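You operate a simulated robot arm through the tools that you are given. There is no shell and no other tool. Be economical: measure what you need, move in short steps, check, and stop when the job is done.

You run a simulated robot arm. Do the job below in one go: nothing can be reset, and whatever is moved stays where it is left.

## Task
Grease the middle of the rail, then run the lift shelf down and up again.
Fine: dauber back first; lift the pawl lever to lower, engage it to wind up. Set down upright: dauber. A coat counts when it lies all over at full strength: go over it till it gets no stronger.

It is judged by the outcome, as a careful person would: the job done as asked, and still so three seconds after it is handed in. It fails if anything else is knocked over, pushed out of place, dropped, spilled or broken.

## Robot
A 7-joint arm with a two-finger parallel gripper on a trunk, on a base that drives. Base frame: it is fixed to the floor where the robot stands at the start and does not move with it; the origin is under the middle of the robot, x ahead of it, y to its left, z up; the surface under the hand at the start is at about z = 993. Lengths are in mm, angles in rad, forces in N, time in s.
Its first joint turns from -2.897 to 2.897 rad. Places, roughly: middle of the rail [900, -200, 1300]; shelf crank [500, 100, 700]; yellow pawl lever [500, -100, 700]. Payload 3.43 kg.
The TCP is the grasp point between the finger pads, 30 mm short of the fingertips. In the tool frame z runs along the fingers and y along their closing line. Largest opening 94 mm; finger width 28, thickness 10; the body of the gripper, 50 by 96 mm, starts 55 mm behind the TCP.
Orientation is that of the tool frame in the base frame, as a unit quaternion [w, x, y, z]. With the fingers straight down and closing along the base's y, the tool's x points along the base's -x, its y along +y and its z along -z.

## Interface
- The arm moves only by the tool nudge_tool. Its argument "plan" is a list of rows, each an object (a shift or turn left out is 0, a gripper value left out holds the last) with "delta_pos": the shift along the tool's x, y, z in units of 50 mm (1.0 is 50 mm), a list of three; "turn": the turn, a rotation vector about the tool's x, y, z in units of 5 degrees (1.0 is 5 degrees), a list of three; "jaw": the finger opening in mm, from 0 to 94. In form: [{"delta_pos": [dx, dy, dz], "turn": [wx, wy, wz], "jaw": jaw}, ...]. A call has 1 to 20 rows; each row shifts and turns the commanded pose from where the row before left it, along the tool's axes as they then stand. A call with a number of a shift or a turn outside -1 to 1 is refused whole. Rows are played at 5 a second. More than 50 mm and 0.15 rad between two rows, or a gripper value outside its range, and nothing of the call is played. Where a pose cannot be reached the arm comes as near as it can. A force on the tool above 50 N (or 10 N above the force at the start of the call, whichever is more), or a blocked arm, ends the call early, and 0.2 s more pass. Each finger travels about 45 mm/s and halts on what it meets, pressing with about 22 N; the grip force reading is that of the motor and also rises with nothing between the fingers. The clock runs only during rows and for 0.2 s after the last one: add rows that do not move to give the fingers time. The reply holds the time, the measured pose of the TCP, the force on the tool along the base axes, the opening and the grip force, in the units named above and with some noise, with the torque about the TCP (base axes, N m) and any sound that the robot's microphone picked up.
- Cameras (640 x 400 px; columns grow to the right, rows downward): "scene" is now at [481.9, 163.2, 1316.7]; the picture's right is [-0.61, -0.79, 0.00], its down [-0.61, 0.47, -0.64] and it looks along [0.51, -0.39, -0.77] (base axes); focal length 214 px, centre (320, 200). "wrist" rides on the gripper at [76, 14, -103] in the tool frame; the picture's right is [-0.18, 0.98, 0.00], its down [-0.75, -0.14, -0.64] and it looks along [-0.63, -0.12, 0.77] (tool axes); focal length 243 px, centre (320, 200). There is no depth. A picture from a camera that has moved, and an enlarged one, comes with that camera's place and axes in the base frame and with its lens. The place of the scene camera against the robot may be out by one fixed shift of up to 12 mm in any direction.
- capture(camera): a new picture of that camera. It takes no simulated time.
- slide_trunk(by): slides the trunk up (or, below 0, down) by that many mm; the arm and the scene camera ride with it, the base frame stays. It gives what a move gives, with no picture.
- steer(legs): drives the robot by 1 to 6 legs, each [ahead, left, turn to the left] in mm, mm and rad, along the robot's own axes; the way and the turn of a leg run together, so that a leg with both is an arc; at most 1500 mm and 3.142 rad a leg. The arm and the cameras ride along, it lands a little off, and it stops where it bumps. It gives what a move gives.
- turn_head(pan, tilt): turns the head with the scene camera to pan (to the left, within 1.798 rad either way) and tilt (down, from -0.506 to 1.204), counted from straight ahead of the robot. It gives what a move gives.
- inspect(camera, box): a new picture of the part [left, top, right, bottom] of that camera's present view, enlarged. It takes no simulated time.
- finish_job(): hands the job in; it is judged then, once.

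Go step by step. Nothing tells you exact positions but the pictures and the camera data: compare them with the known pose of the tool, close in by small moves and look again before you grip or let go. The budget is 120 turns and 90 pictures, counting those below and the enlarged ones. Unless the task says otherwise, let go and move clear before handing in, and close with one line.

The tools are called after "Emit:" by a JSON object that holds its "api" and its "payload". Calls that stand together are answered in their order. nudge_tool: Moves the arm, as the interface text tells. Its arguments: {"type":"object","properties":{"plan":{"type":"array","items":{"type":"object","properties":{"delta_pos":{"type":"array","items":{"type":"number"}},"turn":{"type":"array","items":{"type":"number"}},"jaw":{"type":"number"}}}}},"required":["plan"]} The other tools are called the same way: slide_trunk (by) slides the trunk up or down; steer (legs) drives the base; turn_head (pan, tilt) turns the head that bears the scene camera; capture (camera) takes a picture; inspect (camera, box) takes an enlarged picture of a part of a camera's view; finish_job () hands the job in.

At the start:

```text
time_s: 0.0
ee_pos: [687.4, -104.5, 1150.8]
ee_rot: [0.0, -0.001, 1.0, 0.0]
contact_force: [-0.5, 0.1, 1.1]
torque: [-0.01, 0.01, -0.03]
grip_width: 93.9
finger_force: 0.0
trunk travel left (down, up): [-425.0, 65.0]
robot x, y, heading: [-4.2, 3.2, -0.001]
head pan, tilt: [-0.653, 0.876]
```

scene: 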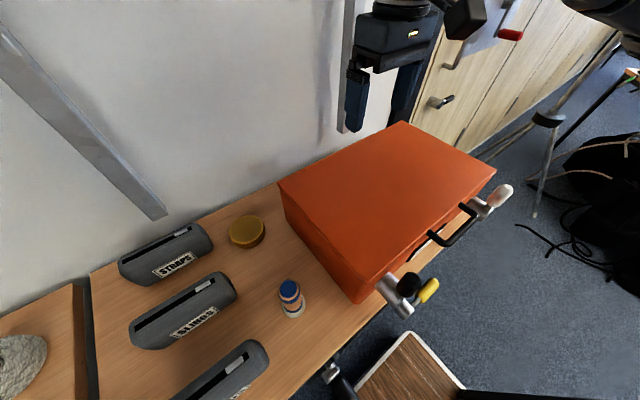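
wrist: 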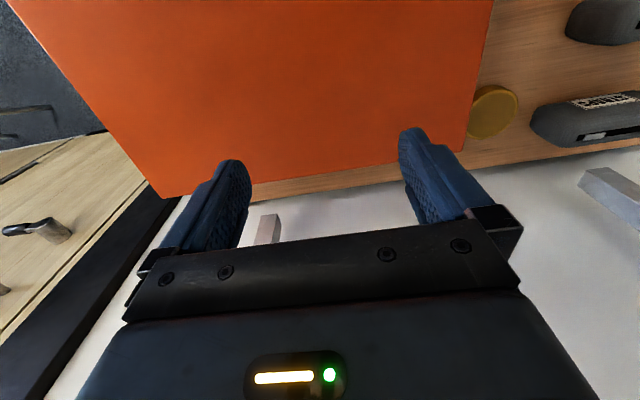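

I see an orange case on a bench, with small items beside it and a wall behind carrying grey strips. I'll look around first to find the rail, the crank, the pawl lever and the dauber.

Emit:
{"api": "turn_head", "payload": {"pan": -0.25, "tilt": 0.3}}

Emit:
{"api": "capture", "payload": {"camera": "scene"}}

Emit:
{"api": "inspect", "payload": {"camera": "wrist", "box": [0, 0, 640, 400]}}

```text
time_s: 1.0
ee_pos: [687.7, -104.7, 1148.8]
ee_rot: [0.0, 0.001, 1.0, 0.0]
contact_force: [0.0, -1.4, -0.5]
torque: [0.02, 0.02, 0.02]
grip_width: 94.2
finger_force: 0.2
trunk travel left (down, up): [-425.0, 65.0]
robot x, y, heading: [-0.2, -0.2, -0.001]
head pan, tilt: [-0.25, 0.3]
```

```text
87 pictures are left
camera scene: at [511.3, 186.7, 1367.0], right [-0.25, -0.97, 0.0], down [-0.29, 0.07, -0.95], along [0.93, -0.24, -0.3], focal length 214 px, centre (320, 200)
```

scene: 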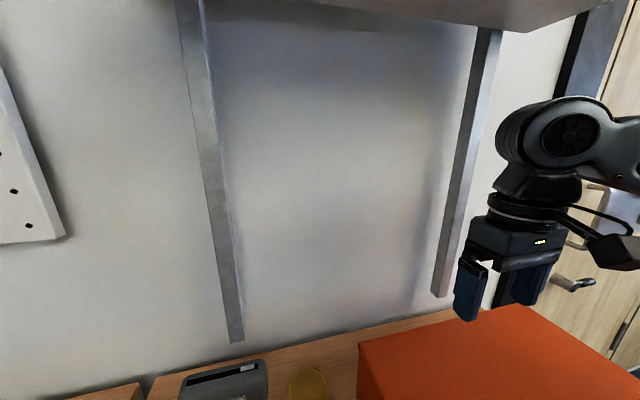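

```text
1.00 times, centred on (320, 200) of wrist (not enlarged: the box is as wide or as high as the picture)
camera zoom: at [611.7, -90.2, 1251.6], right [0.18, 0.98, 0.0], down [0.75, -0.14, 0.64], along [0.63, -0.12, -0.77], focal length 243 px, centre (320, 200)
```

zoom: 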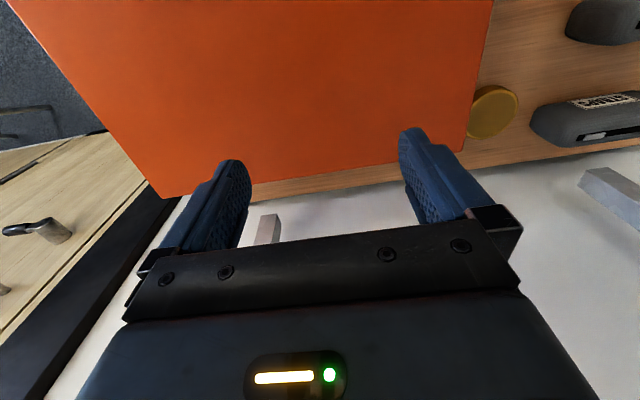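

Two rails run up the wall, with the lift shelf above. Next I look up at the shelf and right rail, then down at the bench and the front.

Emit:
{"api": "turn_head", "payload": {"pan": -0.5, "tilt": -0.2}}

Emit:
{"api": "capture", "payload": {"camera": "scene"}}

Emit:
{"api": "turn_head", "payload": {"pan": 0.4, "tilt": 0.8}}

Emit:
{"api": "capture", "payload": {"camera": "scene"}}

Emit:
{"api": "turn_head", "payload": {"pan": -0.5, "tilt": 1.2}}

Emit:
{"api": "capture", "payload": {"camera": "scene"}}

```text
time_s: 1.9
ee_pos: [688.1, -104.2, 1149.3]
ee_rot: [0.0, 0.0, 1.0, 0.0]
contact_force: [-0.8, 0.3, 0.2]
torque: [0.02, 0.04, 0.01]
grip_width: 94.1
finger_force: 0.0
trunk travel left (down, up): [-425.0, 65.0]
robot x, y, heading: [-1.5, -3.1, 0.004]
head pan, tilt: [-0.499, -0.201]
```

```text
85 pictures are left
camera scene: at [493.9, 170.0, 1412.2], right [-0.48, -0.88, 0.0], down [0.17, -0.09, -0.98], along [0.86, -0.47, 0.2], focal length 214 px, centre (320, 200)
```

scene: 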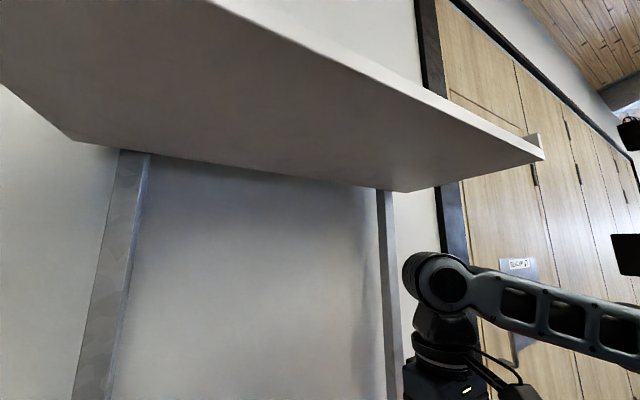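

```text
time_s: 3.2
ee_pos: [687.2, -103.8, 1149.7]
ee_rot: [0.0, -0.001, 1.0, 0.0]
contact_force: [-0.2, -0.1, 0.0]
torque: [0.01, 0.04, -0.02]
grip_width: 93.9
finger_force: 0.0
trunk travel left (down, up): [-425.0, 65.0]
robot x, y, heading: [-3.1, 1.4, 0.001]
head pan, tilt: [0.4, 0.799]
```

```text
84 pictures are left
camera scene: at [495.2, 241.2, 1322.8], right [0.39, -0.92, 0.0], down [-0.66, -0.28, -0.7], along [0.64, 0.27, -0.72], focal length 214 px, centre (320, 200)
```

scene: 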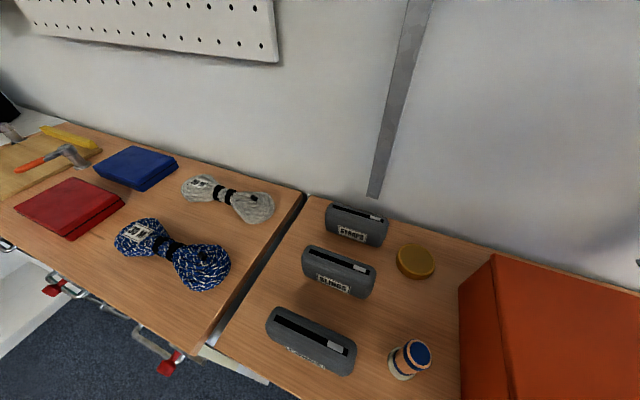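

```text
time_s: 4.4
ee_pos: [688.1, -104.4, 1150.1]
ee_rot: [0.0, -0.001, 1.0, -0.001]
contact_force: [0.8, -0.4, 0.3]
torque: [-0.02, -0.02, -0.04]
grip_width: 94.2
finger_force: 0.0
trunk travel left (down, up): [-425.0, 65.0]
robot x, y, heading: [-1.3, 0.7, 0.003]
head pan, tilt: [-0.499, 1.201]
```

```text
83 pictures are left
camera scene: at [470.0, 183.1, 1295.1], right [-0.48, -0.88, 0.0], down [-0.82, 0.45, -0.36], along [0.32, -0.17, -0.93], focal length 214 px, centre (320, 200)
```

scene: 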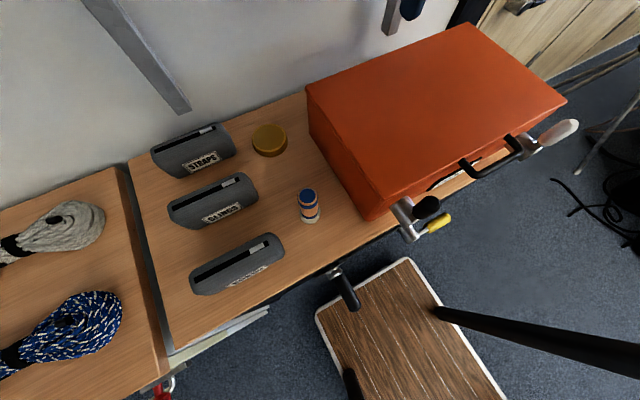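

The dauber looks like the small blue-topped thing beside the case, and the winch parts sit under the bench front. I'll zoom in on both.

Emit:
{"api": "inspect", "payload": {"camera": "scene", "box": [230, 110, 350, 230]}}

Emit:
{"api": "inspect", "payload": {"camera": "scene", "box": [310, 120, 600, 310]}}

Emit:
{"api": "inspect", "payload": {"camera": "scene", "box": [300, 240, 540, 400]}}

```text
3.33 times, centred on (290, 170) of scene
camera zoom: at [470.0, 183.1, 1295.1], right [-0.48, -0.88, 0.0], down [-0.82, 0.45, -0.36], along [0.32, -0.17, -0.93], focal length 715 px, centre (420, 300)
```

zoom: 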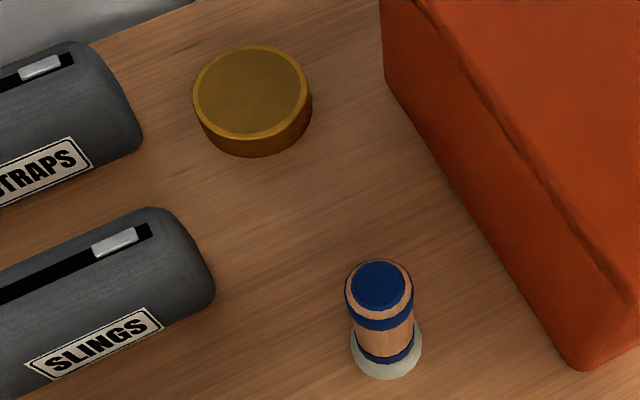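

```text
2.11 times, centred on (455, 215) of scene
camera zoom: at [470.0, 183.1, 1295.1], right [-0.48, -0.88, 0.0], down [-0.82, 0.45, -0.36], along [0.32, -0.17, -0.93], focal length 452 px, centre (36, 168)
```

zoom: 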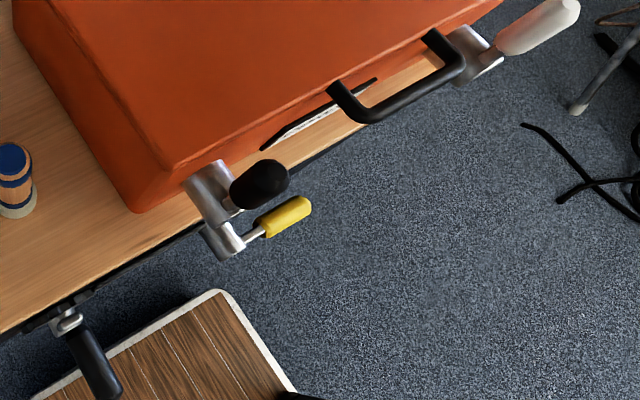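

```text
2.50 times, centred on (420, 320) of scene
camera zoom: at [470.0, 183.1, 1295.1], right [-0.48, -0.88, 0.0], down [-0.82, 0.45, -0.36], along [0.32, -0.17, -0.93], focal length 536 px, centre (70, -100)
```

zoom: 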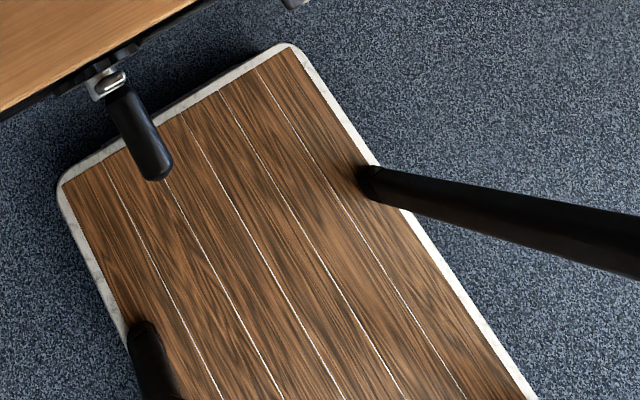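

The dauber stands at about [557, 154] with a pale foot and a wooden body, and the tin is near it. Now a closer look at the right rail and the tin.

Emit:
{"api": "turn_head", "payload": {"pan": -0.75, "tilt": 0.1}}

Emit:
{"api": "capture", "payload": {"camera": "scene"}}

Emit:
{"api": "inspect", "payload": {"camera": "scene", "box": [200, 80, 360, 280]}}

```text
time_s: 5.7
ee_pos: [687.6, -105.3, 1149.4]
ee_rot: [0.001, 0.001, 1.0, 0.001]
contact_force: [-1.0, -0.2, 0.0]
torque: [-0.02, -0.04, 0.01]
grip_width: 94.0
finger_force: 0.0
trunk travel left (down, up): [-425.0, 65.0]
robot x, y, heading: [0.3, -0.6, 0.002]
head pan, tilt: [-0.75, 0.099]
```

```text
79 pictures are left
camera scene: at [488.2, 147.1, 1385.7], right [-0.68, -0.73, 0.0], down [-0.07, 0.07, -0.99], along [0.73, -0.68, -0.1], focal length 214 px, centre (320, 200)
```

scene: 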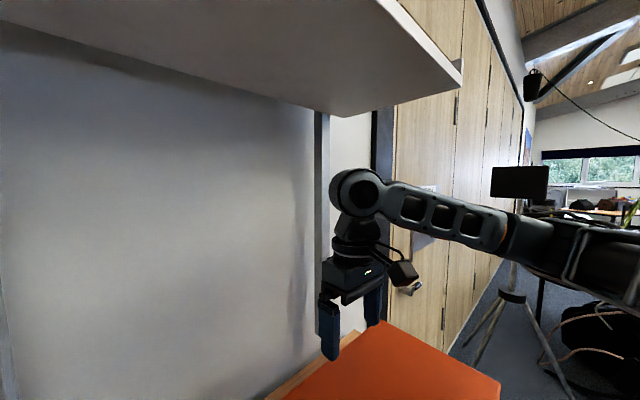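

```text
2.00 times, centred on (280, 180) of scene
camera zoom: at [488.2, 147.1, 1385.7], right [-0.68, -0.73, 0.0], down [-0.07, 0.07, -0.99], along [0.73, -0.68, -0.1], focal length 429 px, centre (400, 240)
```

zoom: 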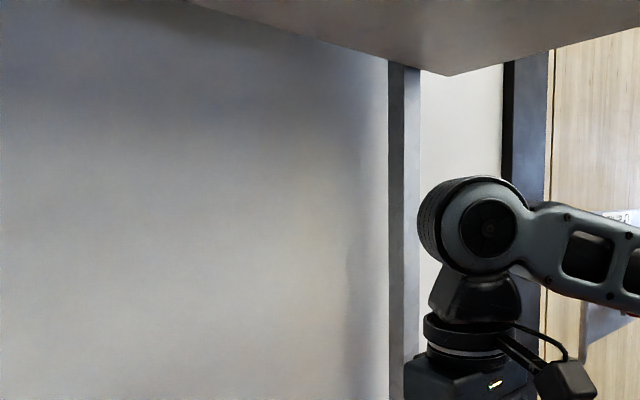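

The rail's front face sits near x≈850, y≈-195, and the shelf underside is at z≈1535. To reach the dauber comfortably I'll back off a bit, then swing the tool over beside it.

Emit:
{"api": "steer", "payload": {"legs": [[-120, 0, 0]]}}

Emit:
{"api": "nudge_tool", "payload": {"plan": [{"delta_pos": [0, 1, 0], "jaw": 60}, {"delta_pos": [0, 1, 0]}, {"delta_pos": [0, 1, 0]}, {"delta_pos": [0, 1, 0]}, {"delta_pos": [0, 1, 0]}, {"delta_pos": [0, 0.18, 0]}, {}]}}

Emit:
{"api": "capture", "payload": {"camera": "wrist"}}

Emit:
{"api": "turn_head", "payload": {"pan": 0.0, "tilt": 0.9}}

Emit:
{"api": "capture", "payload": {"camera": "scene"}}

```text
time_s: 7.0
ee_pos: [566.8, -104.0, 1149.7]
ee_rot: [0.001, 0.001, 1.0, 0.001]
contact_force: [-0.4, -0.8, -0.2]
torque: [0.0, 0.01, -0.05]
grip_width: 94.0
finger_force: 0.1
trunk travel left (down, up): [-425.0, 65.0]
robot x, y, heading: [-120.0, 3.3, -0.0]
head pan, tilt: [-0.75, 0.099]
```

```text
time_s: 8.6
ee_pos: [567.0, 154.7, 1149.6]
ee_rot: [-0.001, 0.0, 1.0, 0.0]
contact_force: [-0.2, -0.1, 0.1]
torque: [-0.02, 0.01, -0.03]
grip_width: 59.7
finger_force: 0.1
trunk travel left (down, up): [-425.0, 65.0]
robot x, y, heading: [-124.3, 0.3, 0.003]
head pan, tilt: [-0.75, 0.099]
```

```text
77 pictures are left
camera wrist: at [490.3, 169.3, 1251.1], right [0.18, 0.98, 0.0], down [0.75, -0.14, 0.64], along [0.63, -0.12, -0.77], focal length 243 px, centre (320, 200)
```

wrist: 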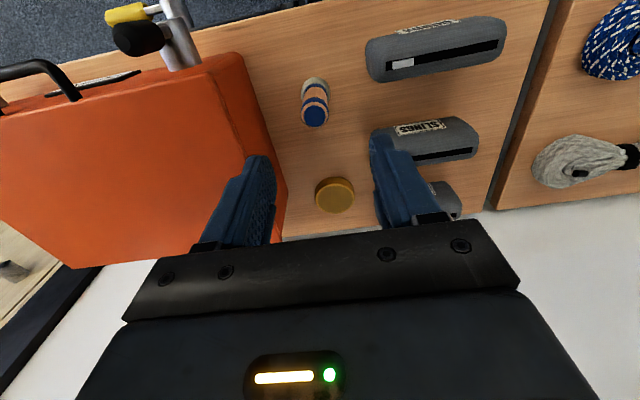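

```text
time_s: 9.7
ee_pos: [565.6, 154.4, 1150.3]
ee_rot: [0.0, 0.0, 1.0, 0.001]
contact_force: [-0.6, 0.2, 0.6]
torque: [0.02, -0.02, 0.0]
grip_width: 60.2
finger_force: 0.1
trunk travel left (down, up): [-425.0, 65.0]
robot x, y, heading: [-120.1, -1.1, 0.002]
head pan, tilt: [0.0, 0.901]
```

```text
76 pictures are left
camera scene: at [374.7, 210.1, 1314.9], right [0.0, -1.0, 0.0], down [-0.78, 0.0, -0.62], along [0.62, 0.0, -0.78], focal length 214 px, centre (320, 200)
```

scene: 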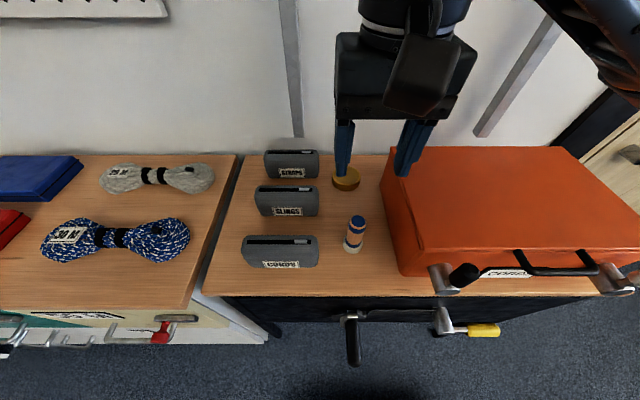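

The wrist view puts the dauber at about [555, 151] with its top near z=1075. I'll come over it and stop just above for a check.

Emit:
{"api": "nudge_tool", "payload": {"plan": [{"delta_pos": [0.24, -0.07, 0.35]}, {"delta_pos": [0, 0, 0.4]}, {}]}}

Emit:
{"api": "capture", "payload": {"camera": "wrist"}}

Emit:
{"api": "inspect", "payload": {"camera": "scene", "box": [280, 90, 460, 270]}}

```text
time_s: 10.5
ee_pos: [554.8, 152.9, 1112.2]
ee_rot: [0.0, 0.0, 1.0, 0.0]
contact_force: [-0.5, 0.0, 0.0]
torque: [0.01, 0.0, 0.02]
grip_width: 60.2
finger_force: 0.1
trunk travel left (down, up): [-425.0, 65.0]
robot x, y, heading: [-121.8, 0.3, 0.001]
head pan, tilt: [0.0, 0.901]
```

```text
75 pictures are left
camera wrist: at [478.1, 165.8, 1214.3], right [0.18, 0.98, 0.0], down [0.75, -0.14, 0.64], along [0.63, -0.12, -0.77], focal length 243 px, centre (320, 200)
```

wrist: 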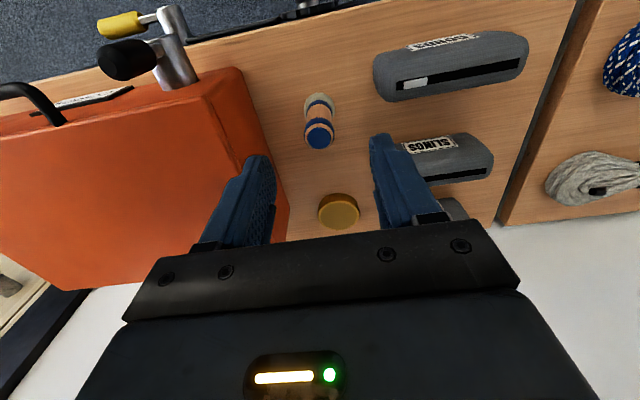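

```text
2.22 times, centred on (370, 180) of scene
camera zoom: at [374.6, 210.2, 1314.9], right [0.0, -1.0, 0.0], down [-0.78, 0.0, -0.62], along [0.62, 0.0, -0.78], focal length 477 px, centre (209, 244)
```

zoom: 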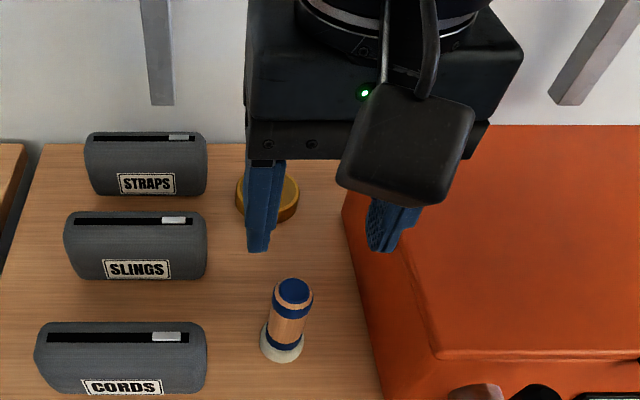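

The two viewpoints don't agree with a bench at 993, so that height must be the case top, and the bench is near z≈820. That puts the dauber around [606, 139] with its top at about 936. I'll move over it and re-check higher up.

Emit:
{"api": "nudge_tool", "payload": {"plan": [{"delta_pos": [-0.9, -0.26, 0.5], "jaw": 80}, {"delta_pos": [0, 0, 1]}, {"delta_pos": [0, 0, 0.3]}, {}]}}

Emit:
{"api": "capture", "payload": {"camera": "wrist"}}

Emit:
{"api": "inspect", "payload": {"camera": "scene", "box": [280, 120, 460, 270]}}

```text
refused: row 1 steps farther than a row can; nothing moved
```

```text
73 pictures are left
camera wrist: at [478.1, 165.8, 1214.3], right [0.18, 0.98, 0.0], down [0.75, -0.14, 0.64], along [0.63, -0.12, -0.77], focal length 243 px, centre (320, 200)
```

wrist: 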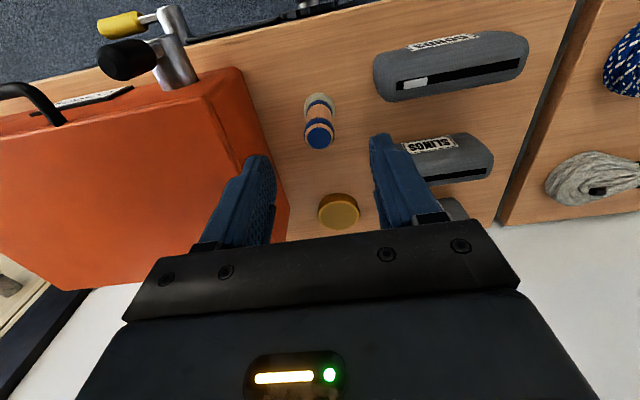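

```text
2.67 times, centred on (370, 195) of scene
camera zoom: at [374.6, 210.2, 1314.9], right [0.0, -1.0, 0.0], down [-0.78, 0.0, -0.62], along [0.62, 0.0, -0.78], focal length 572 px, centre (187, 213)
```

zoom: 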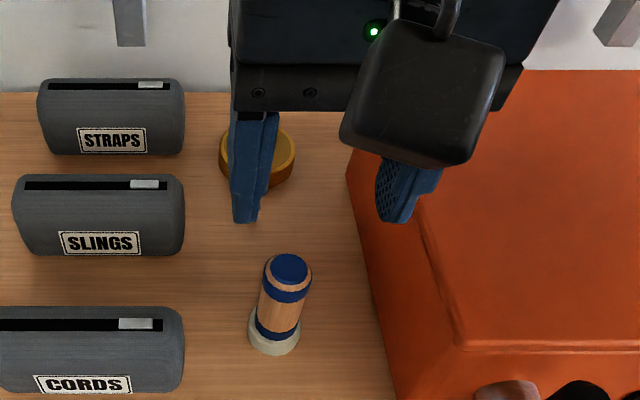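

The first row combined too much shift, so nothing moved. I'll split it.

Emit:
{"api": "nudge_tool", "payload": {"plan": [{"delta_pos": [-0.5, -0.13, 0.3], "jaw": 80}, {"delta_pos": [-0.5, -0.13, 0.3]}, {"delta_pos": [0, 0, 0.9]}, {"delta_pos": [0, 0, 0.4]}, {}]}}

Emit:
{"api": "capture", "payload": {"camera": "wrist"}}

Emit:
{"api": "inspect", "payload": {"camera": "scene", "box": [280, 120, 460, 270]}}

```text
time_s: 11.7
ee_pos: [605.1, 139.0, 1020.0]
ee_rot: [0.0, 0.0, 1.0, 0.001]
contact_force: [-0.2, -0.1, 0.5]
torque: [0.0, 0.03, 0.05]
grip_width: 79.9
finger_force: 0.1
trunk travel left (down, up): [-425.0, 65.0]
robot x, y, heading: [-121.0, -0.1, 0.001]
head pan, tilt: [0.0, 0.901]
```

```text
71 pictures are left
camera wrist: at [528.5, 152.8, 1118.8], right [0.18, 0.98, 0.0], down [0.75, -0.14, 0.64], along [0.63, -0.12, -0.77], focal length 243 px, centre (320, 200)
```

wrist: 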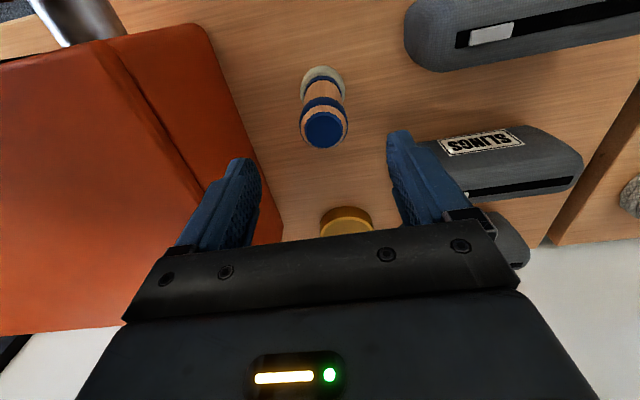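

```text
2.67 times, centred on (370, 195) of scene
camera zoom: at [374.6, 210.2, 1314.8], right [0.0, -1.0, 0.0], down [-0.78, 0.0, -0.62], along [0.62, 0.0, -0.78], focal length 572 px, centre (187, 213)
```

zoom: 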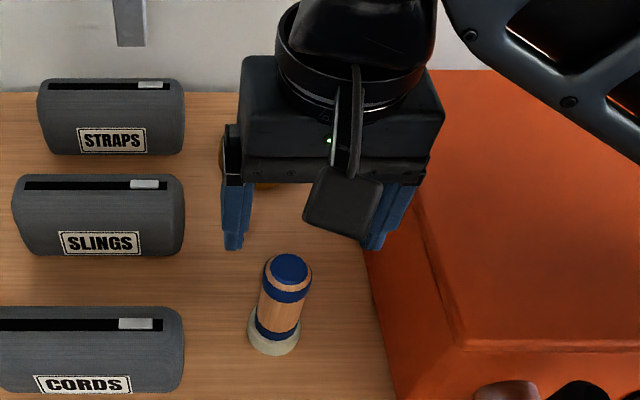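

The top is at about z 950±15 and the position is near [599, 142]. I'll straddle it and look again.

Emit:
{"api": "nudge_tool", "payload": {"plan": [{"delta_pos": [0.12, 0.06, 0.6]}, {"delta_pos": [0, 0, 0.5]}, {}]}}

Emit:
{"api": "capture", "payload": {"camera": "wrist"}}

Emit:
{"api": "inspect", "payload": {"camera": "scene", "box": [280, 120, 460, 270]}}

```text
time_s: 12.5
ee_pos: [597.3, 141.1, 961.5]
ee_rot: [-0.001, 0.0, 1.0, 0.001]
contact_force: [-1.1, -0.7, -0.3]
torque: [0.0, -0.01, -0.03]
grip_width: 79.8
finger_force: 0.0
trunk travel left (down, up): [-425.0, 65.0]
robot x, y, heading: [-121.0, 0.6, 0.004]
head pan, tilt: [0.0, 0.901]
```

```text
69 pictures are left
camera wrist: at [521.4, 155.4, 1063.5], right [0.18, 0.98, 0.0], down [0.75, -0.14, 0.64], along [0.63, -0.12, -0.77], focal length 243 px, centre (320, 200)
```

wrist: 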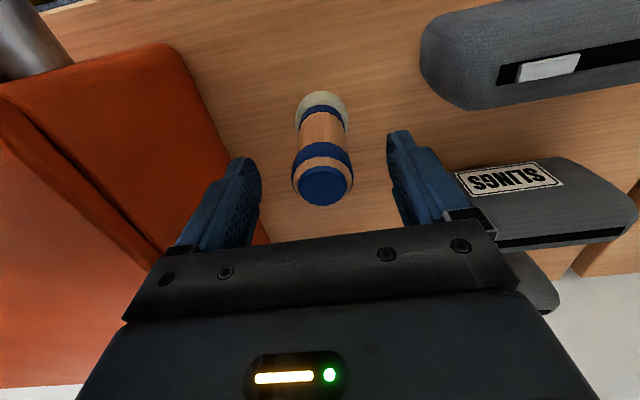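

```text
2.67 times, centred on (370, 195) of scene
camera zoom: at [374.6, 210.2, 1314.9], right [0.0, -1.0, 0.0], down [-0.78, 0.0, -0.62], along [0.62, 0.0, -0.78], focal length 572 px, centre (187, 213)
```

zoom: 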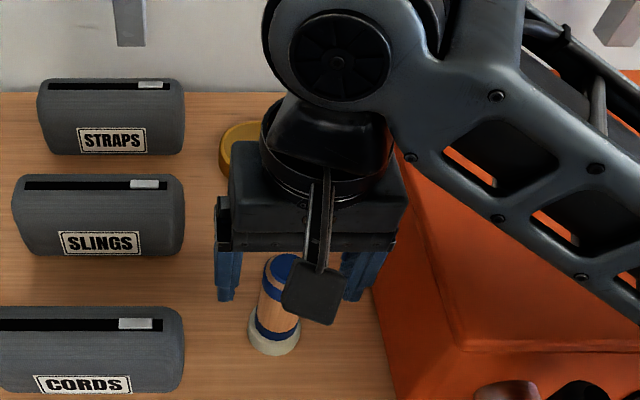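

The dauber's top is at [603, 142, 952]. I'll lower onto its body and close.

Emit:
{"api": "nudge_tool", "payload": {"plan": [{"delta_pos": [-0.1, 0.02, 0.5]}, {"delta_pos": [0, 0, 0.45]}, {}]}}

Emit:
{"api": "capture", "payload": {"camera": "wrist"}}

```text
time_s: 13.3
ee_pos: [606.1, 140.8, 924.0]
ee_rot: [0.008, 0.001, 1.0, 0.0]
contact_force: [0.3, 0.7, 0.1]
torque: [-0.03, 0.02, -0.01]
grip_width: 80.2
finger_force: 0.1
trunk travel left (down, up): [-425.0, 65.0]
robot x, y, heading: [-117.8, -1.8, -0.0]
head pan, tilt: [0.0, 0.901]
```

```text
67 pictures are left
camera wrist: at [528.0, 154.8, 1025.4], right [0.19, 0.98, 0.0], down [0.74, -0.14, 0.65], along [0.64, -0.12, -0.76], focal length 243 px, centre (320, 200)
```

wrist: 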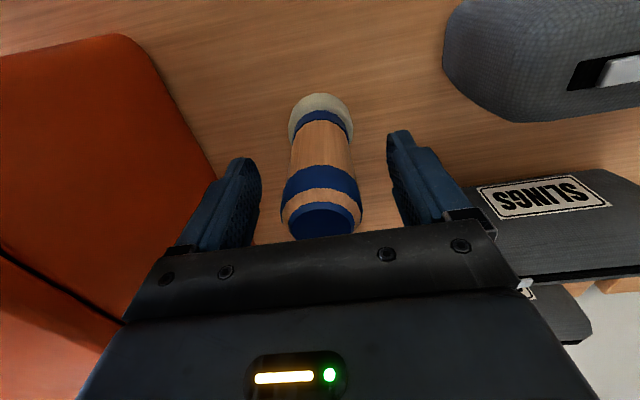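

The arm reached its limit there, slightly tilted. I'll rise, lower the trunk and come back down properly.

Emit:
{"api": "nudge_tool", "payload": {"plan": [{"delta_pos": [0, 0, -0.8]}, {"delta_pos": [0, 0, -0.9]}, {}]}}

Emit:
{"api": "slide_trunk", "payload": {"by": -80}}

Emit:
{"api": "capture", "payload": {"camera": "wrist"}}

```text
time_s: 14.1
ee_pos: [604.3, 143.3, 998.4]
ee_rot: [-0.001, 0.001, 1.0, 0.002]
contact_force: [-0.1, 0.3, -0.3]
torque: [-0.01, -0.01, 0.03]
grip_width: 79.9
finger_force: 0.1
trunk travel left (down, up): [-425.0, 65.0]
robot x, y, heading: [-124.5, -1.0, -0.003]
head pan, tilt: [0.0, 0.901]
```

```text
time_s: 15.2
ee_pos: [614.5, 143.7, 961.8]
ee_rot: [0.039, -0.002, 0.999, -0.023]
contact_force: [-0.6, 0.2, -1.1]
torque: [-0.04, 0.01, 0.04]
grip_width: 79.7
finger_force: 0.0
trunk travel left (down, up): [-345.0, 145.0]
robot x, y, heading: [-122.5, 3.3, 0.011]
head pan, tilt: [0.0, 0.901]
```

```text
66 pictures are left
camera wrist: at [531.5, 161.9, 1056.3], right [0.18, 0.98, -0.03], down [0.7, -0.11, 0.7], along [0.69, -0.15, -0.71], focal length 243 px, centre (320, 200)
```

wrist: 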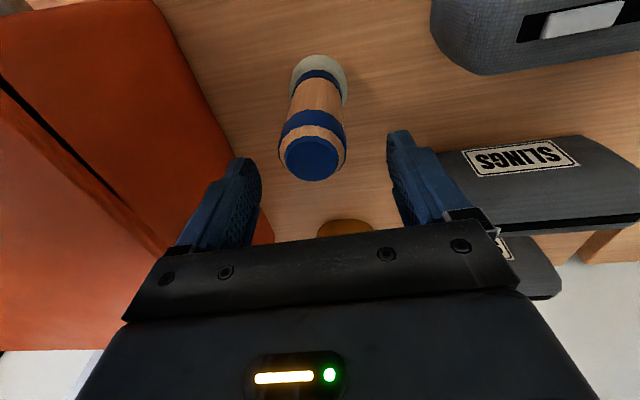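

The trunk move tilted the tool, so the arm is being blocked somewhere, maybe against the case. Let me look.

Emit:
{"api": "turn_head", "payload": {"pan": -0.3, "tilt": 0.9}}

Emit:
{"api": "capture", "payload": {"camera": "scene"}}

```text
time_s: 16.1
ee_pos: [593.4, 154.9, 937.3]
ee_rot: [0.014, -0.004, 1.0, -0.004]
contact_force: [-3.3, 0.6, 14.5]
torque: [-0.04, -0.23, 0.03]
grip_width: 79.7
finger_force: 0.1
trunk travel left (down, up): [-345.0, 145.0]
robot x, y, heading: [-124.6, 8.1, 0.01]
head pan, tilt: [-0.3, 0.901]
```

```text
65 pictures are left
camera scene: at [333.4, 201.8, 1257.1], right [-0.28, -0.96, -0.01], down [-0.73, 0.22, -0.64], along [0.62, -0.18, -0.77], focal length 214 px, centre (320, 200)
```

scene: 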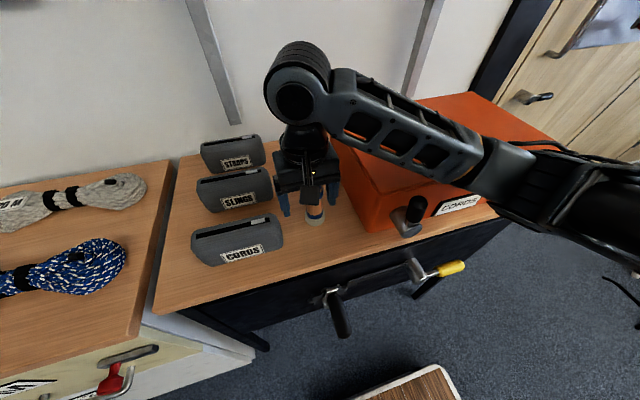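

The forearm is leaning low over the case and the trunk drop made it worse. I'll raise the trunk again at once and check that nothing moved.

Emit:
{"api": "slide_trunk", "payload": {"by": 100}}

Emit:
{"api": "capture", "payload": {"camera": "scene"}}

Emit:
{"api": "capture", "payload": {"camera": "wrist"}}

```text
time_s: 17.4
ee_pos: [605.3, 142.0, 1019.0]
ee_rot: [0.002, 0.0, 1.0, 0.0]
contact_force: [0.3, -0.3, 0.0]
torque: [-0.02, 0.01, -0.02]
grip_width: 80.2
finger_force: 0.2
trunk travel left (down, up): [-445.0, 45.0]
robot x, y, heading: [-122.1, -1.7, -0.002]
head pan, tilt: [-0.3, 0.901]
```

```text
64 pictures are left
camera scene: at [373.2, 186.6, 1334.6], right [-0.3, -0.96, 0.0], down [-0.75, 0.23, -0.62], along [0.59, -0.18, -0.78], focal length 214 px, centre (320, 200)
```

scene: 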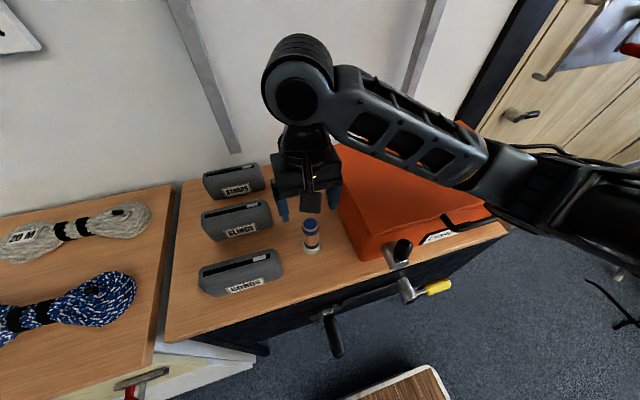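

```text
63 pictures are left
camera wrist: at [529.2, 156.2, 1121.5], right [0.18, 0.98, 0.0], down [0.75, -0.14, 0.64], along [0.63, -0.12, -0.77], focal length 243 px, centre (320, 200)
```

wrist: 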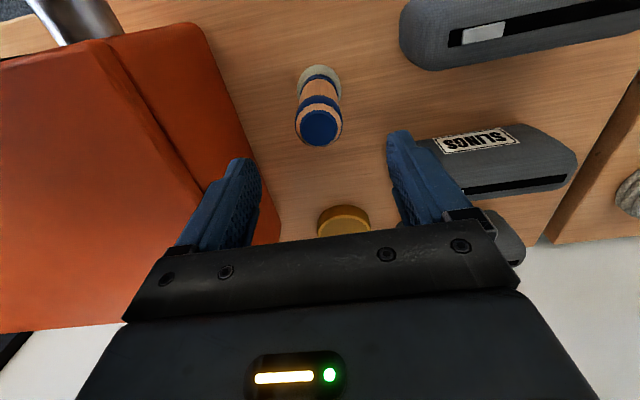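

All still stands. To keep the forearm off the case I'll raise the tool and trunk, then stand further left and turn right, so the arm comes in over the open front of the bench.

Emit:
{"api": "nudge_tool", "payload": {"plan": [{"delta_pos": [0, 0, -1]}, {"delta_pos": [0, 0, -1]}, {"delta_pos": [0, 0, -1]}, {}]}}

Emit:
{"api": "slide_trunk", "payload": {"by": 40}}

Emit:
{"api": "steer", "payload": {"legs": [[40, 400, 0], [0, 0, -0.5]]}}

Emit:
{"api": "capture", "payload": {"camera": "wrist"}}

Emit:
{"api": "capture", "payload": {"camera": "scene"}}

```text
time_s: 18.4
ee_pos: [604.8, 142.1, 1171.9]
ee_rot: [0.0, 0.0, 1.0, 0.0]
contact_force: [-0.4, 1.0, 0.4]
torque: [-0.01, -0.02, -0.01]
grip_width: 80.0
finger_force: 0.1
trunk travel left (down, up): [-445.0, 45.0]
robot x, y, heading: [-121.6, 0.6, -0.002]
head pan, tilt: [-0.3, 0.901]
```

```text
time_s: 19.2
ee_pos: [603.9, 143.5, 1210.0]
ee_rot: [0.0, 0.0, 1.0, 0.0]
contact_force: [-1.0, 0.3, -0.4]
torque: [0.02, -0.01, 0.01]
grip_width: 80.2
finger_force: 0.1
trunk travel left (down, up): [-485.0, 5.0]
robot x, y, heading: [-121.0, 0.9, 0.005]
head pan, tilt: [-0.3, 0.901]
```

```text
time_s: 23.1
ee_pos: [622.6, 175.5, 1210.6]
ee_rot: [0.001, 0.248, 0.969, 0.0]
contact_force: [0.9, 0.2, 0.3]
torque: [-0.01, 0.02, 0.02]
grip_width: 80.0
finger_force: 0.1
trunk travel left (down, up): [-485.0, 5.0]
robot x, y, heading: [-84.7, 402.7, -0.503]
head pan, tilt: [-0.3, 0.901]
```

```text
62 pictures are left
camera wrist: at [563.0, 225.1, 1312.3], right [0.64, 0.77, 0.0], down [0.59, -0.49, 0.64], along [0.5, -0.41, -0.77], focal length 243 px, centre (320, 200)
```

wrist: 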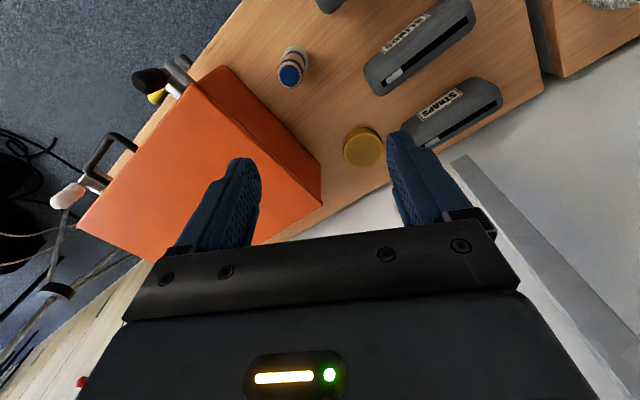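

```text
61 pictures are left
camera scene: at [442.8, 326.7, 1374.8], right [-0.72, -0.69, 0.0], down [-0.54, 0.56, -0.62], along [0.43, -0.45, -0.78], focal length 214 px, centre (320, 200)
```

scene: 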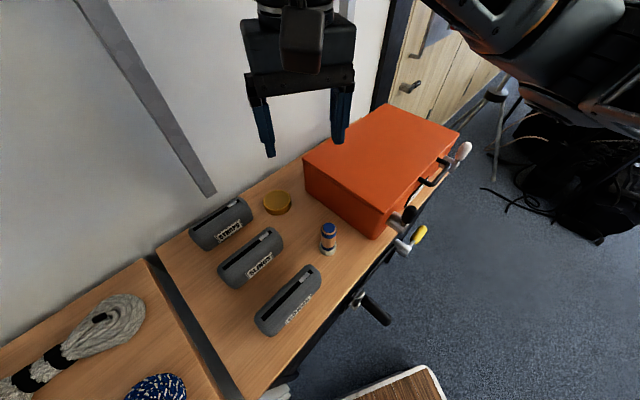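

Good view. I'll go above the dauber and start down, stopping at z≈1000.

Emit:
{"api": "nudge_tool", "payload": {"plan": [{"delta_pos": [0.03, -0.77, 0]}, {"delta_pos": [0, 0, 1]}, {"delta_pos": [0, 0, 1]}, {"delta_pos": [0, 0, 1]}, {"delta_pos": [0, 0, 1]}, {}]}}

Emit:
{"api": "capture", "payload": {"camera": "wrist"}}

```text
time_s: 24.5
ee_pos: [602.3, 143.6, 1009.1]
ee_rot: [0.0, 0.249, 0.968, 0.0]
contact_force: [0.6, 0.8, -0.7]
torque: [0.02, 0.0, 0.04]
grip_width: 80.0
finger_force: 0.1
trunk travel left (down, up): [-485.0, 5.0]
robot x, y, heading: [-81.8, 401.3, -0.503]
head pan, tilt: [-0.3, 0.901]
```

```text
60 pictures are left
camera wrist: at [542.2, 192.8, 1111.2], right [0.64, 0.77, 0.0], down [0.59, -0.49, 0.64], along [0.5, -0.41, -0.77], focal length 243 px, centre (320, 200)
```

wrist: 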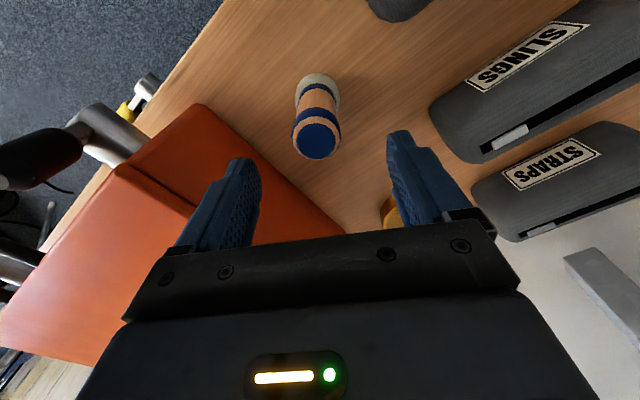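

Aligned over the top. Descending to the grip height and checking.

Emit:
{"api": "nudge_tool", "payload": {"plan": [{"delta_pos": [0, 0, 1]}, {"delta_pos": [0, 0, 0.5]}, {"delta_pos": [0, 0, 0.38]}, {}]}}

Emit:
{"api": "capture", "payload": {"camera": "wrist"}}

Emit:
{"api": "capture", "payload": {"camera": "scene"}}

```text
time_s: 25.5
ee_pos: [603.6, 142.1, 915.6]
ee_rot: [0.0, 0.249, 0.968, 0.0]
contact_force: [0.2, 0.3, 0.7]
torque: [0.02, -0.01, 0.01]
grip_width: 79.8
finger_force: 0.0
trunk travel left (down, up): [-485.0, 5.0]
robot x, y, heading: [-79.7, 402.4, -0.505]
head pan, tilt: [-0.3, 0.901]
```

```text
59 pictures are left
camera wrist: at [543.4, 191.9, 1017.8], right [0.64, 0.77, 0.0], down [0.59, -0.49, 0.64], along [0.5, -0.41, -0.77], focal length 243 px, centre (320, 200)
```

wrist: 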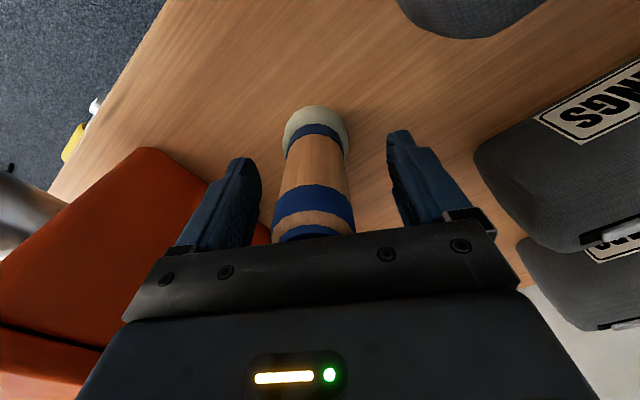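

```text
58 pictures are left
camera scene: at [442.8, 326.7, 1374.9], right [-0.72, -0.69, 0.0], down [-0.54, 0.56, -0.62], along [0.43, -0.45, -0.78], focal length 214 px, centre (320, 200)
```

scene: 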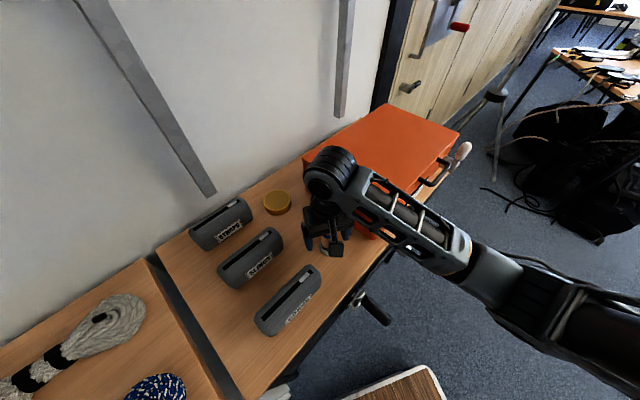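

Pose reached cleanly and the arm is clear of the case. Closing on the dauber.

Emit:
{"api": "nudge_tool", "payload": {"plan": [{"jaw": 20}, {}, {}, {}, {}, {}, {}]}}

Emit:
{"api": "capture", "payload": {"camera": "wrist"}}

```text
time_s: 27.1
ee_pos: [602.2, 142.2, 916.8]
ee_rot: [0.0, 0.249, 0.968, 0.001]
contact_force: [-0.1, -0.6, 1.0]
torque: [-0.03, 0.0, 0.01]
grip_width: 33.2
finger_force: 21.6
trunk travel left (down, up): [-485.0, 5.0]
robot x, y, heading: [-79.6, 402.4, -0.502]
head pan, tilt: [-0.3, 0.901]
```

```text
57 pictures are left
camera wrist: at [543.4, 192.0, 1018.1], right [0.64, 0.77, 0.0], down [0.59, -0.49, 0.64], along [0.5, -0.41, -0.77], focal length 243 px, centre (320, 200)
```

wrist: 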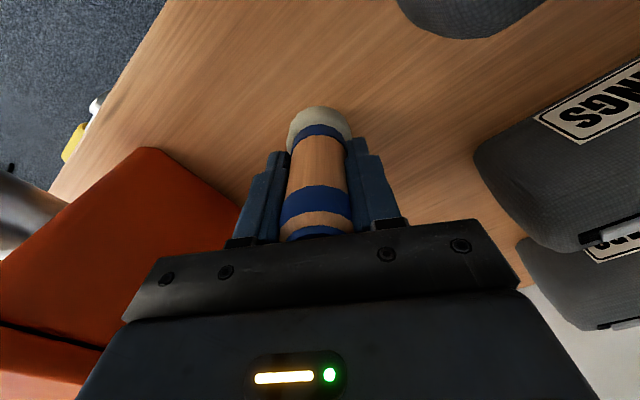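

Gripped firmly at 33 mm with the pale pad about 77 mm ahead of the TCP. I'll lift clear and drive back in front of the right rail, which triangulates to about [885, -235] with its foot at z≈955.

Emit:
{"api": "nudge_tool", "payload": {"plan": [{"delta_pos": [0, 0, -0.4]}, {"delta_pos": [0, 0, -0.8]}, {"delta_pos": [0, 0, -0.9]}, {"delta_pos": [0, 0, -0.9]}, {"delta_pos": [0, 0, -0.9]}, {"delta_pos": [0, 0, -0.8]}, {}]}}

Emit:
{"api": "capture", "payload": {"camera": "wrist"}}

Emit:
{"api": "steer", "payload": {"legs": [[0, 0, 0.503], [60, -530, 0]]}}

Emit:
{"api": "turn_head", "payload": {"pan": -0.3, "tilt": 0.3}}

Emit:
{"api": "capture", "payload": {"camera": "scene"}}

```text
time_s: 28.7
ee_pos: [602.0, 144.2, 1152.0]
ee_rot: [0.0, 0.248, 0.969, -0.001]
contact_force: [-0.1, 0.4, -0.8]
torque: [-0.01, 0.02, -0.01]
grip_width: 32.9
finger_force: 22.2
trunk travel left (down, up): [-485.0, 5.0]
robot x, y, heading: [-83.0, 398.0, -0.5]
head pan, tilt: [-0.3, 0.901]
```

```text
56 pictures are left
camera wrist: at [542.9, 192.6, 1252.7], right [0.64, 0.77, 0.0], down [0.59, -0.49, 0.64], along [0.5, -0.41, -0.77], focal length 243 px, centre (320, 200)
```

wrist: 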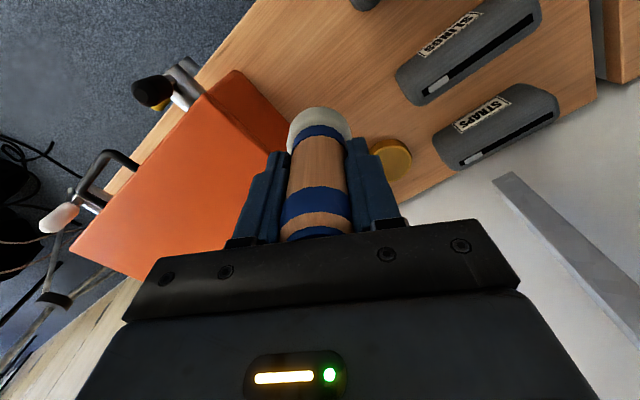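

```text
time_s: 33.2
ee_pos: [699.8, -32.2, 1151.0]
ee_rot: [0.0, 0.005, 1.0, -0.001]
contact_force: [0.1, 0.0, 0.3]
torque: [0.04, 0.02, 0.01]
grip_width: 33.0
finger_force: 21.3
trunk travel left (down, up): [-485.0, 5.0]
robot x, y, heading: [-29.7, -131.3, -0.01]
head pan, tilt: [-0.3, 0.901]
```

```text
time_s: 34.2
ee_pos: [698.6, -30.8, 1151.5]
ee_rot: [-0.001, 0.005, 1.0, 0.0]
contact_force: [-0.3, -0.3, -0.2]
torque: [-0.02, 0.01, 0.01]
grip_width: 32.8
finger_force: 22.3
trunk travel left (down, up): [-485.0, 5.0]
robot x, y, heading: [-27.2, -128.7, -0.007]
head pan, tilt: [-0.3, 0.3]
```

```text
55 pictures are left
camera scene: at [485.2, 49.5, 1427.0], right [-0.31, -0.95, 0.0], down [-0.28, 0.09, -0.95], along [0.91, -0.29, -0.3], focal length 214 px, centre (320, 200)
```

scene: 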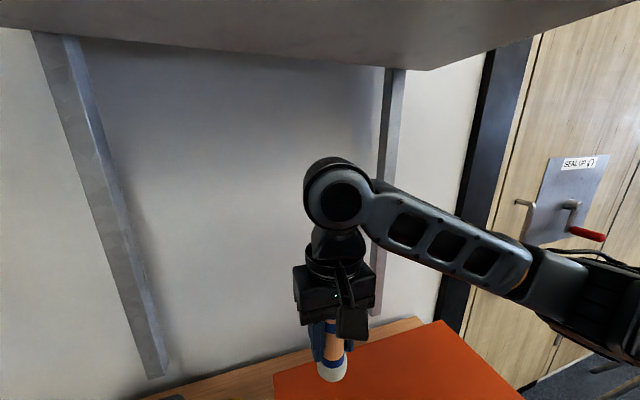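

The dauber is held well. I'll shift in front of the rail and pitch the tool up to horizontal so the pad faces the wall.

Emit:
{"api": "nudge_tool", "payload": {"plan": [{"delta_pos": [-0.4, -0.9, 0]}, {"delta_pos": [0, -1, 0]}, {"delta_pos": [0, -1, 0]}, {"delta_pos": [0, -1, 0]}, {"turn": [0, -1, 0]}, {"turn": [0, -1, 0]}, {"turn": [0, -1, 0]}, {"turn": [0, -1, 0]}, {"turn": [0, -1, 0]}, {"turn": [0, -1, 0]}, {"turn": [0, -1, 0]}, {"turn": [0, -1, 0]}, {"turn": [0, -1, 0]}, {}]}}

Emit:
{"api": "capture", "payload": {"camera": "wrist"}}

Emit:
{"api": "capture", "payload": {"camera": "scene"}}

```text
time_s: 37.2
ee_pos: [716.2, -226.8, 1151.4]
ee_rot: [0.382, 0.004, 0.924, -0.002]
contact_force: [-0.6, -1.1, 0.1]
torque: [0.01, 0.04, 0.0]
grip_width: 33.0
finger_force: 22.0
trunk travel left (down, up): [-485.0, 5.0]
robot x, y, heading: [-26.9, -126.7, -0.011]
head pan, tilt: [-0.3, 0.3]
```

```text
54 pictures are left
camera wrist: at [590.1, -210.8, 1168.4], right [0.14, 0.98, 0.13], down [0.08, -0.14, 0.99], along [0.99, -0.13, -0.09], focal length 243 px, centre (320, 200)
```

wrist: 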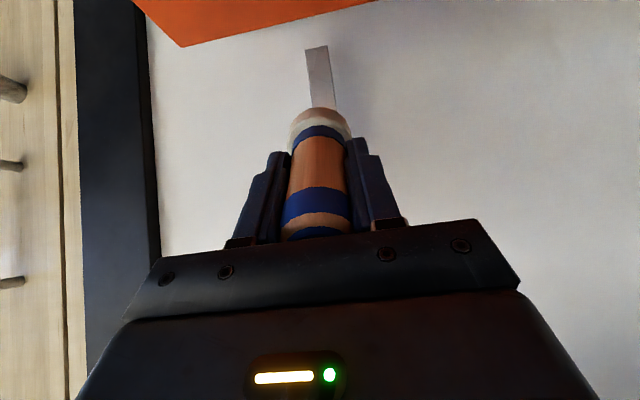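

```text
53 pictures are left
camera scene: at [485.2, 49.5, 1427.1], right [-0.31, -0.95, 0.0], down [-0.28, 0.09, -0.96], along [0.91, -0.29, -0.3], focal length 214 px, centre (320, 200)
```

scene: 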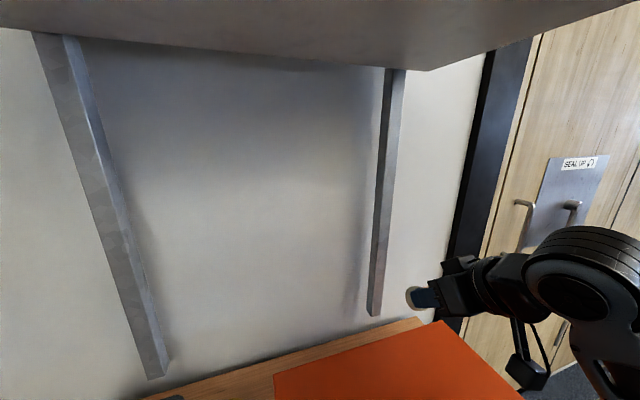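

The rail is at y≈-227, lined up with the tool. I'll finish the pitch to horizontal and raise to z≈1300.

Emit:
{"api": "nudge_tool", "payload": {"plan": [{"turn": [0, -1, 0]}, {"turn": [0, -1, 0]}, {"turn": [0, -1, 0]}, {"turn": [0, -1, 0]}, {"turn": [0, -1, 0]}, {"turn": [0, -1, 0]}, {"turn": [0, -1, 0]}, {"turn": [0, -1, 0]}, {"turn": [0, -1, 0]}, {"delta_pos": [-1, 0, 0]}, {"delta_pos": [-1, 0, 0]}, {"delta_pos": [-1, 0, 0]}, {}]}}

Emit:
{"api": "capture", "payload": {"camera": "wrist"}}

Emit:
{"api": "capture", "payload": {"camera": "scene"}}

```text
time_s: 40.0
ee_pos: [746.8, -238.9, 1286.7]
ee_rot: [0.707, 0.005, 0.707, -0.003]
contact_force: [-0.6, 0.2, -0.8]
torque: [0.01, 0.01, 0.0]
grip_width: 33.0
finger_force: 21.6
out of reach, approached as far as the arm can: row 11, 12
trunk travel left (down, up): [-485.0, 5.0]
robot x, y, heading: [-30.7, -126.9, -0.008]
head pan, tilt: [-0.3, 0.3]
```

```text
52 pictures are left
camera wrist: at [644.8, -223.5, 1211.0], right [0.01, 0.98, 0.18], down [-0.64, -0.13, 0.75], along [0.77, -0.13, 0.63], focal length 243 px, centre (320, 200)
```

wrist: 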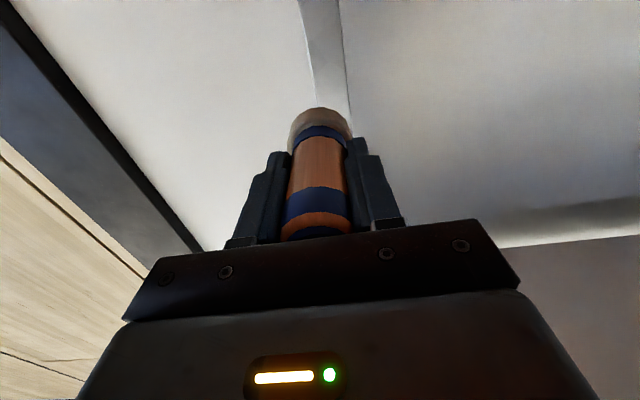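

```text
51 pictures are left
camera scene: at [485.1, 49.5, 1427.1], right [-0.31, -0.95, 0.0], down [-0.28, 0.09, -0.96], along [0.91, -0.29, -0.3], focal length 214 px, centre (320, 200)
```

scene: 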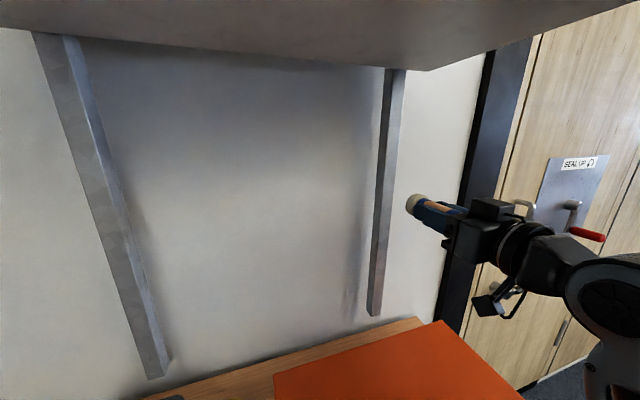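

Nearly there. The pose is [747, -239, 1287], and the rail is at y≈-228. I'll centre on it and approach a little.

Emit:
{"api": "nudge_tool", "payload": {"plan": [{"delta_pos": [-0.26, 0.22, 0.3]}, {}]}}

```text
time_s: 40.6
ee_pos: [761.4, -228.4, 1300.4]
ee_rot: [0.707, 0.004, 0.707, -0.004]
contact_force: [0.1, 0.7, 0.2]
torque: [0.01, 0.02, 0.0]
grip_width: 32.9
finger_force: 22.2
trunk travel left (down, up): [-485.0, 5.0]
robot x, y, heading: [-29.8, -128.0, -0.011]
head pan, tilt: [-0.3, 0.3]
```

Reachable. Now I creep toward the rail until contact.

Emit:
{"api": "nudge_tool", "payload": {"plan": [{"delta_pos": [0, 0, 0.3]}, {"delta_pos": [0, 0, 0.16]}, {"delta_pos": [0, 0, 0.08]}, {}]}}

Emit:
{"api": "inspect", "payload": {"camera": "scene", "box": [340, 120, 500, 280]}}

Emit:
{"api": "inspect", "payload": {"camera": "wrist", "box": [240, 0, 400, 160]}}

```text
time_s: 41.6
ee_pos: [788.3, -230.1, 1300.1]
ee_rot: [0.707, 0.004, 0.707, -0.004]
contact_force: [-0.2, -0.1, -0.9]
torque: [-0.03, 0.0, -0.02]
grip_width: 32.8
finger_force: 22.5
trunk travel left (down, up): [-485.0, 5.0]
robot x, y, heading: [-22.2, -126.1, -0.008]
head pan, tilt: [-0.3, 0.3]
```

```text
2.50 times, centred on (420, 200) of scene
camera zoom: at [485.2, 49.5, 1427.1], right [-0.31, -0.95, 0.0], down [-0.28, 0.09, -0.96], along [0.91, -0.29, -0.3], focal length 536 px, centre (70, 200)
```

zoom: 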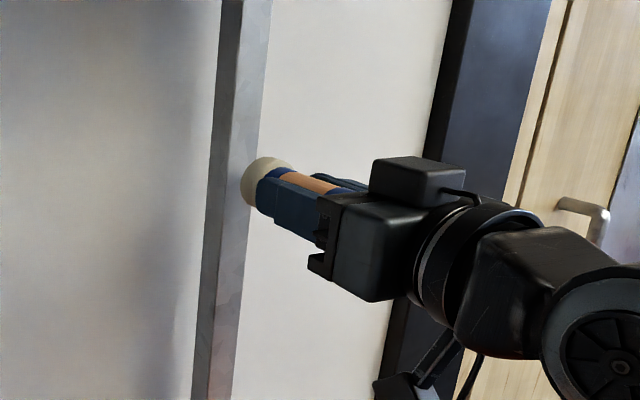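

```text
2.50 times, centred on (320, 80) of wrist
camera zoom: at [686.9, -213.1, 1223.6], right [0.01, 0.98, 0.18], down [-0.64, -0.13, 0.75], along [0.77, -0.13, 0.63], focal length 606 px, centre (320, 500)
```

zoom: 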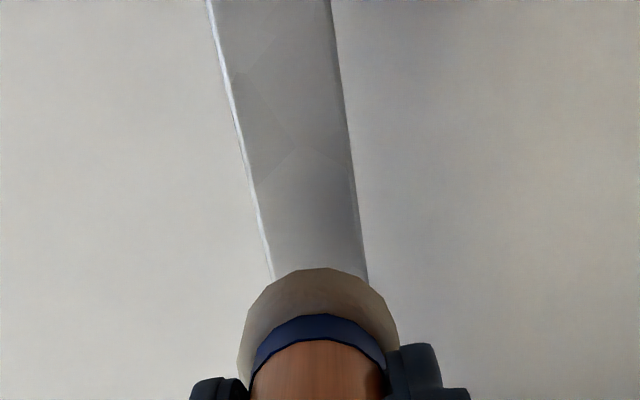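

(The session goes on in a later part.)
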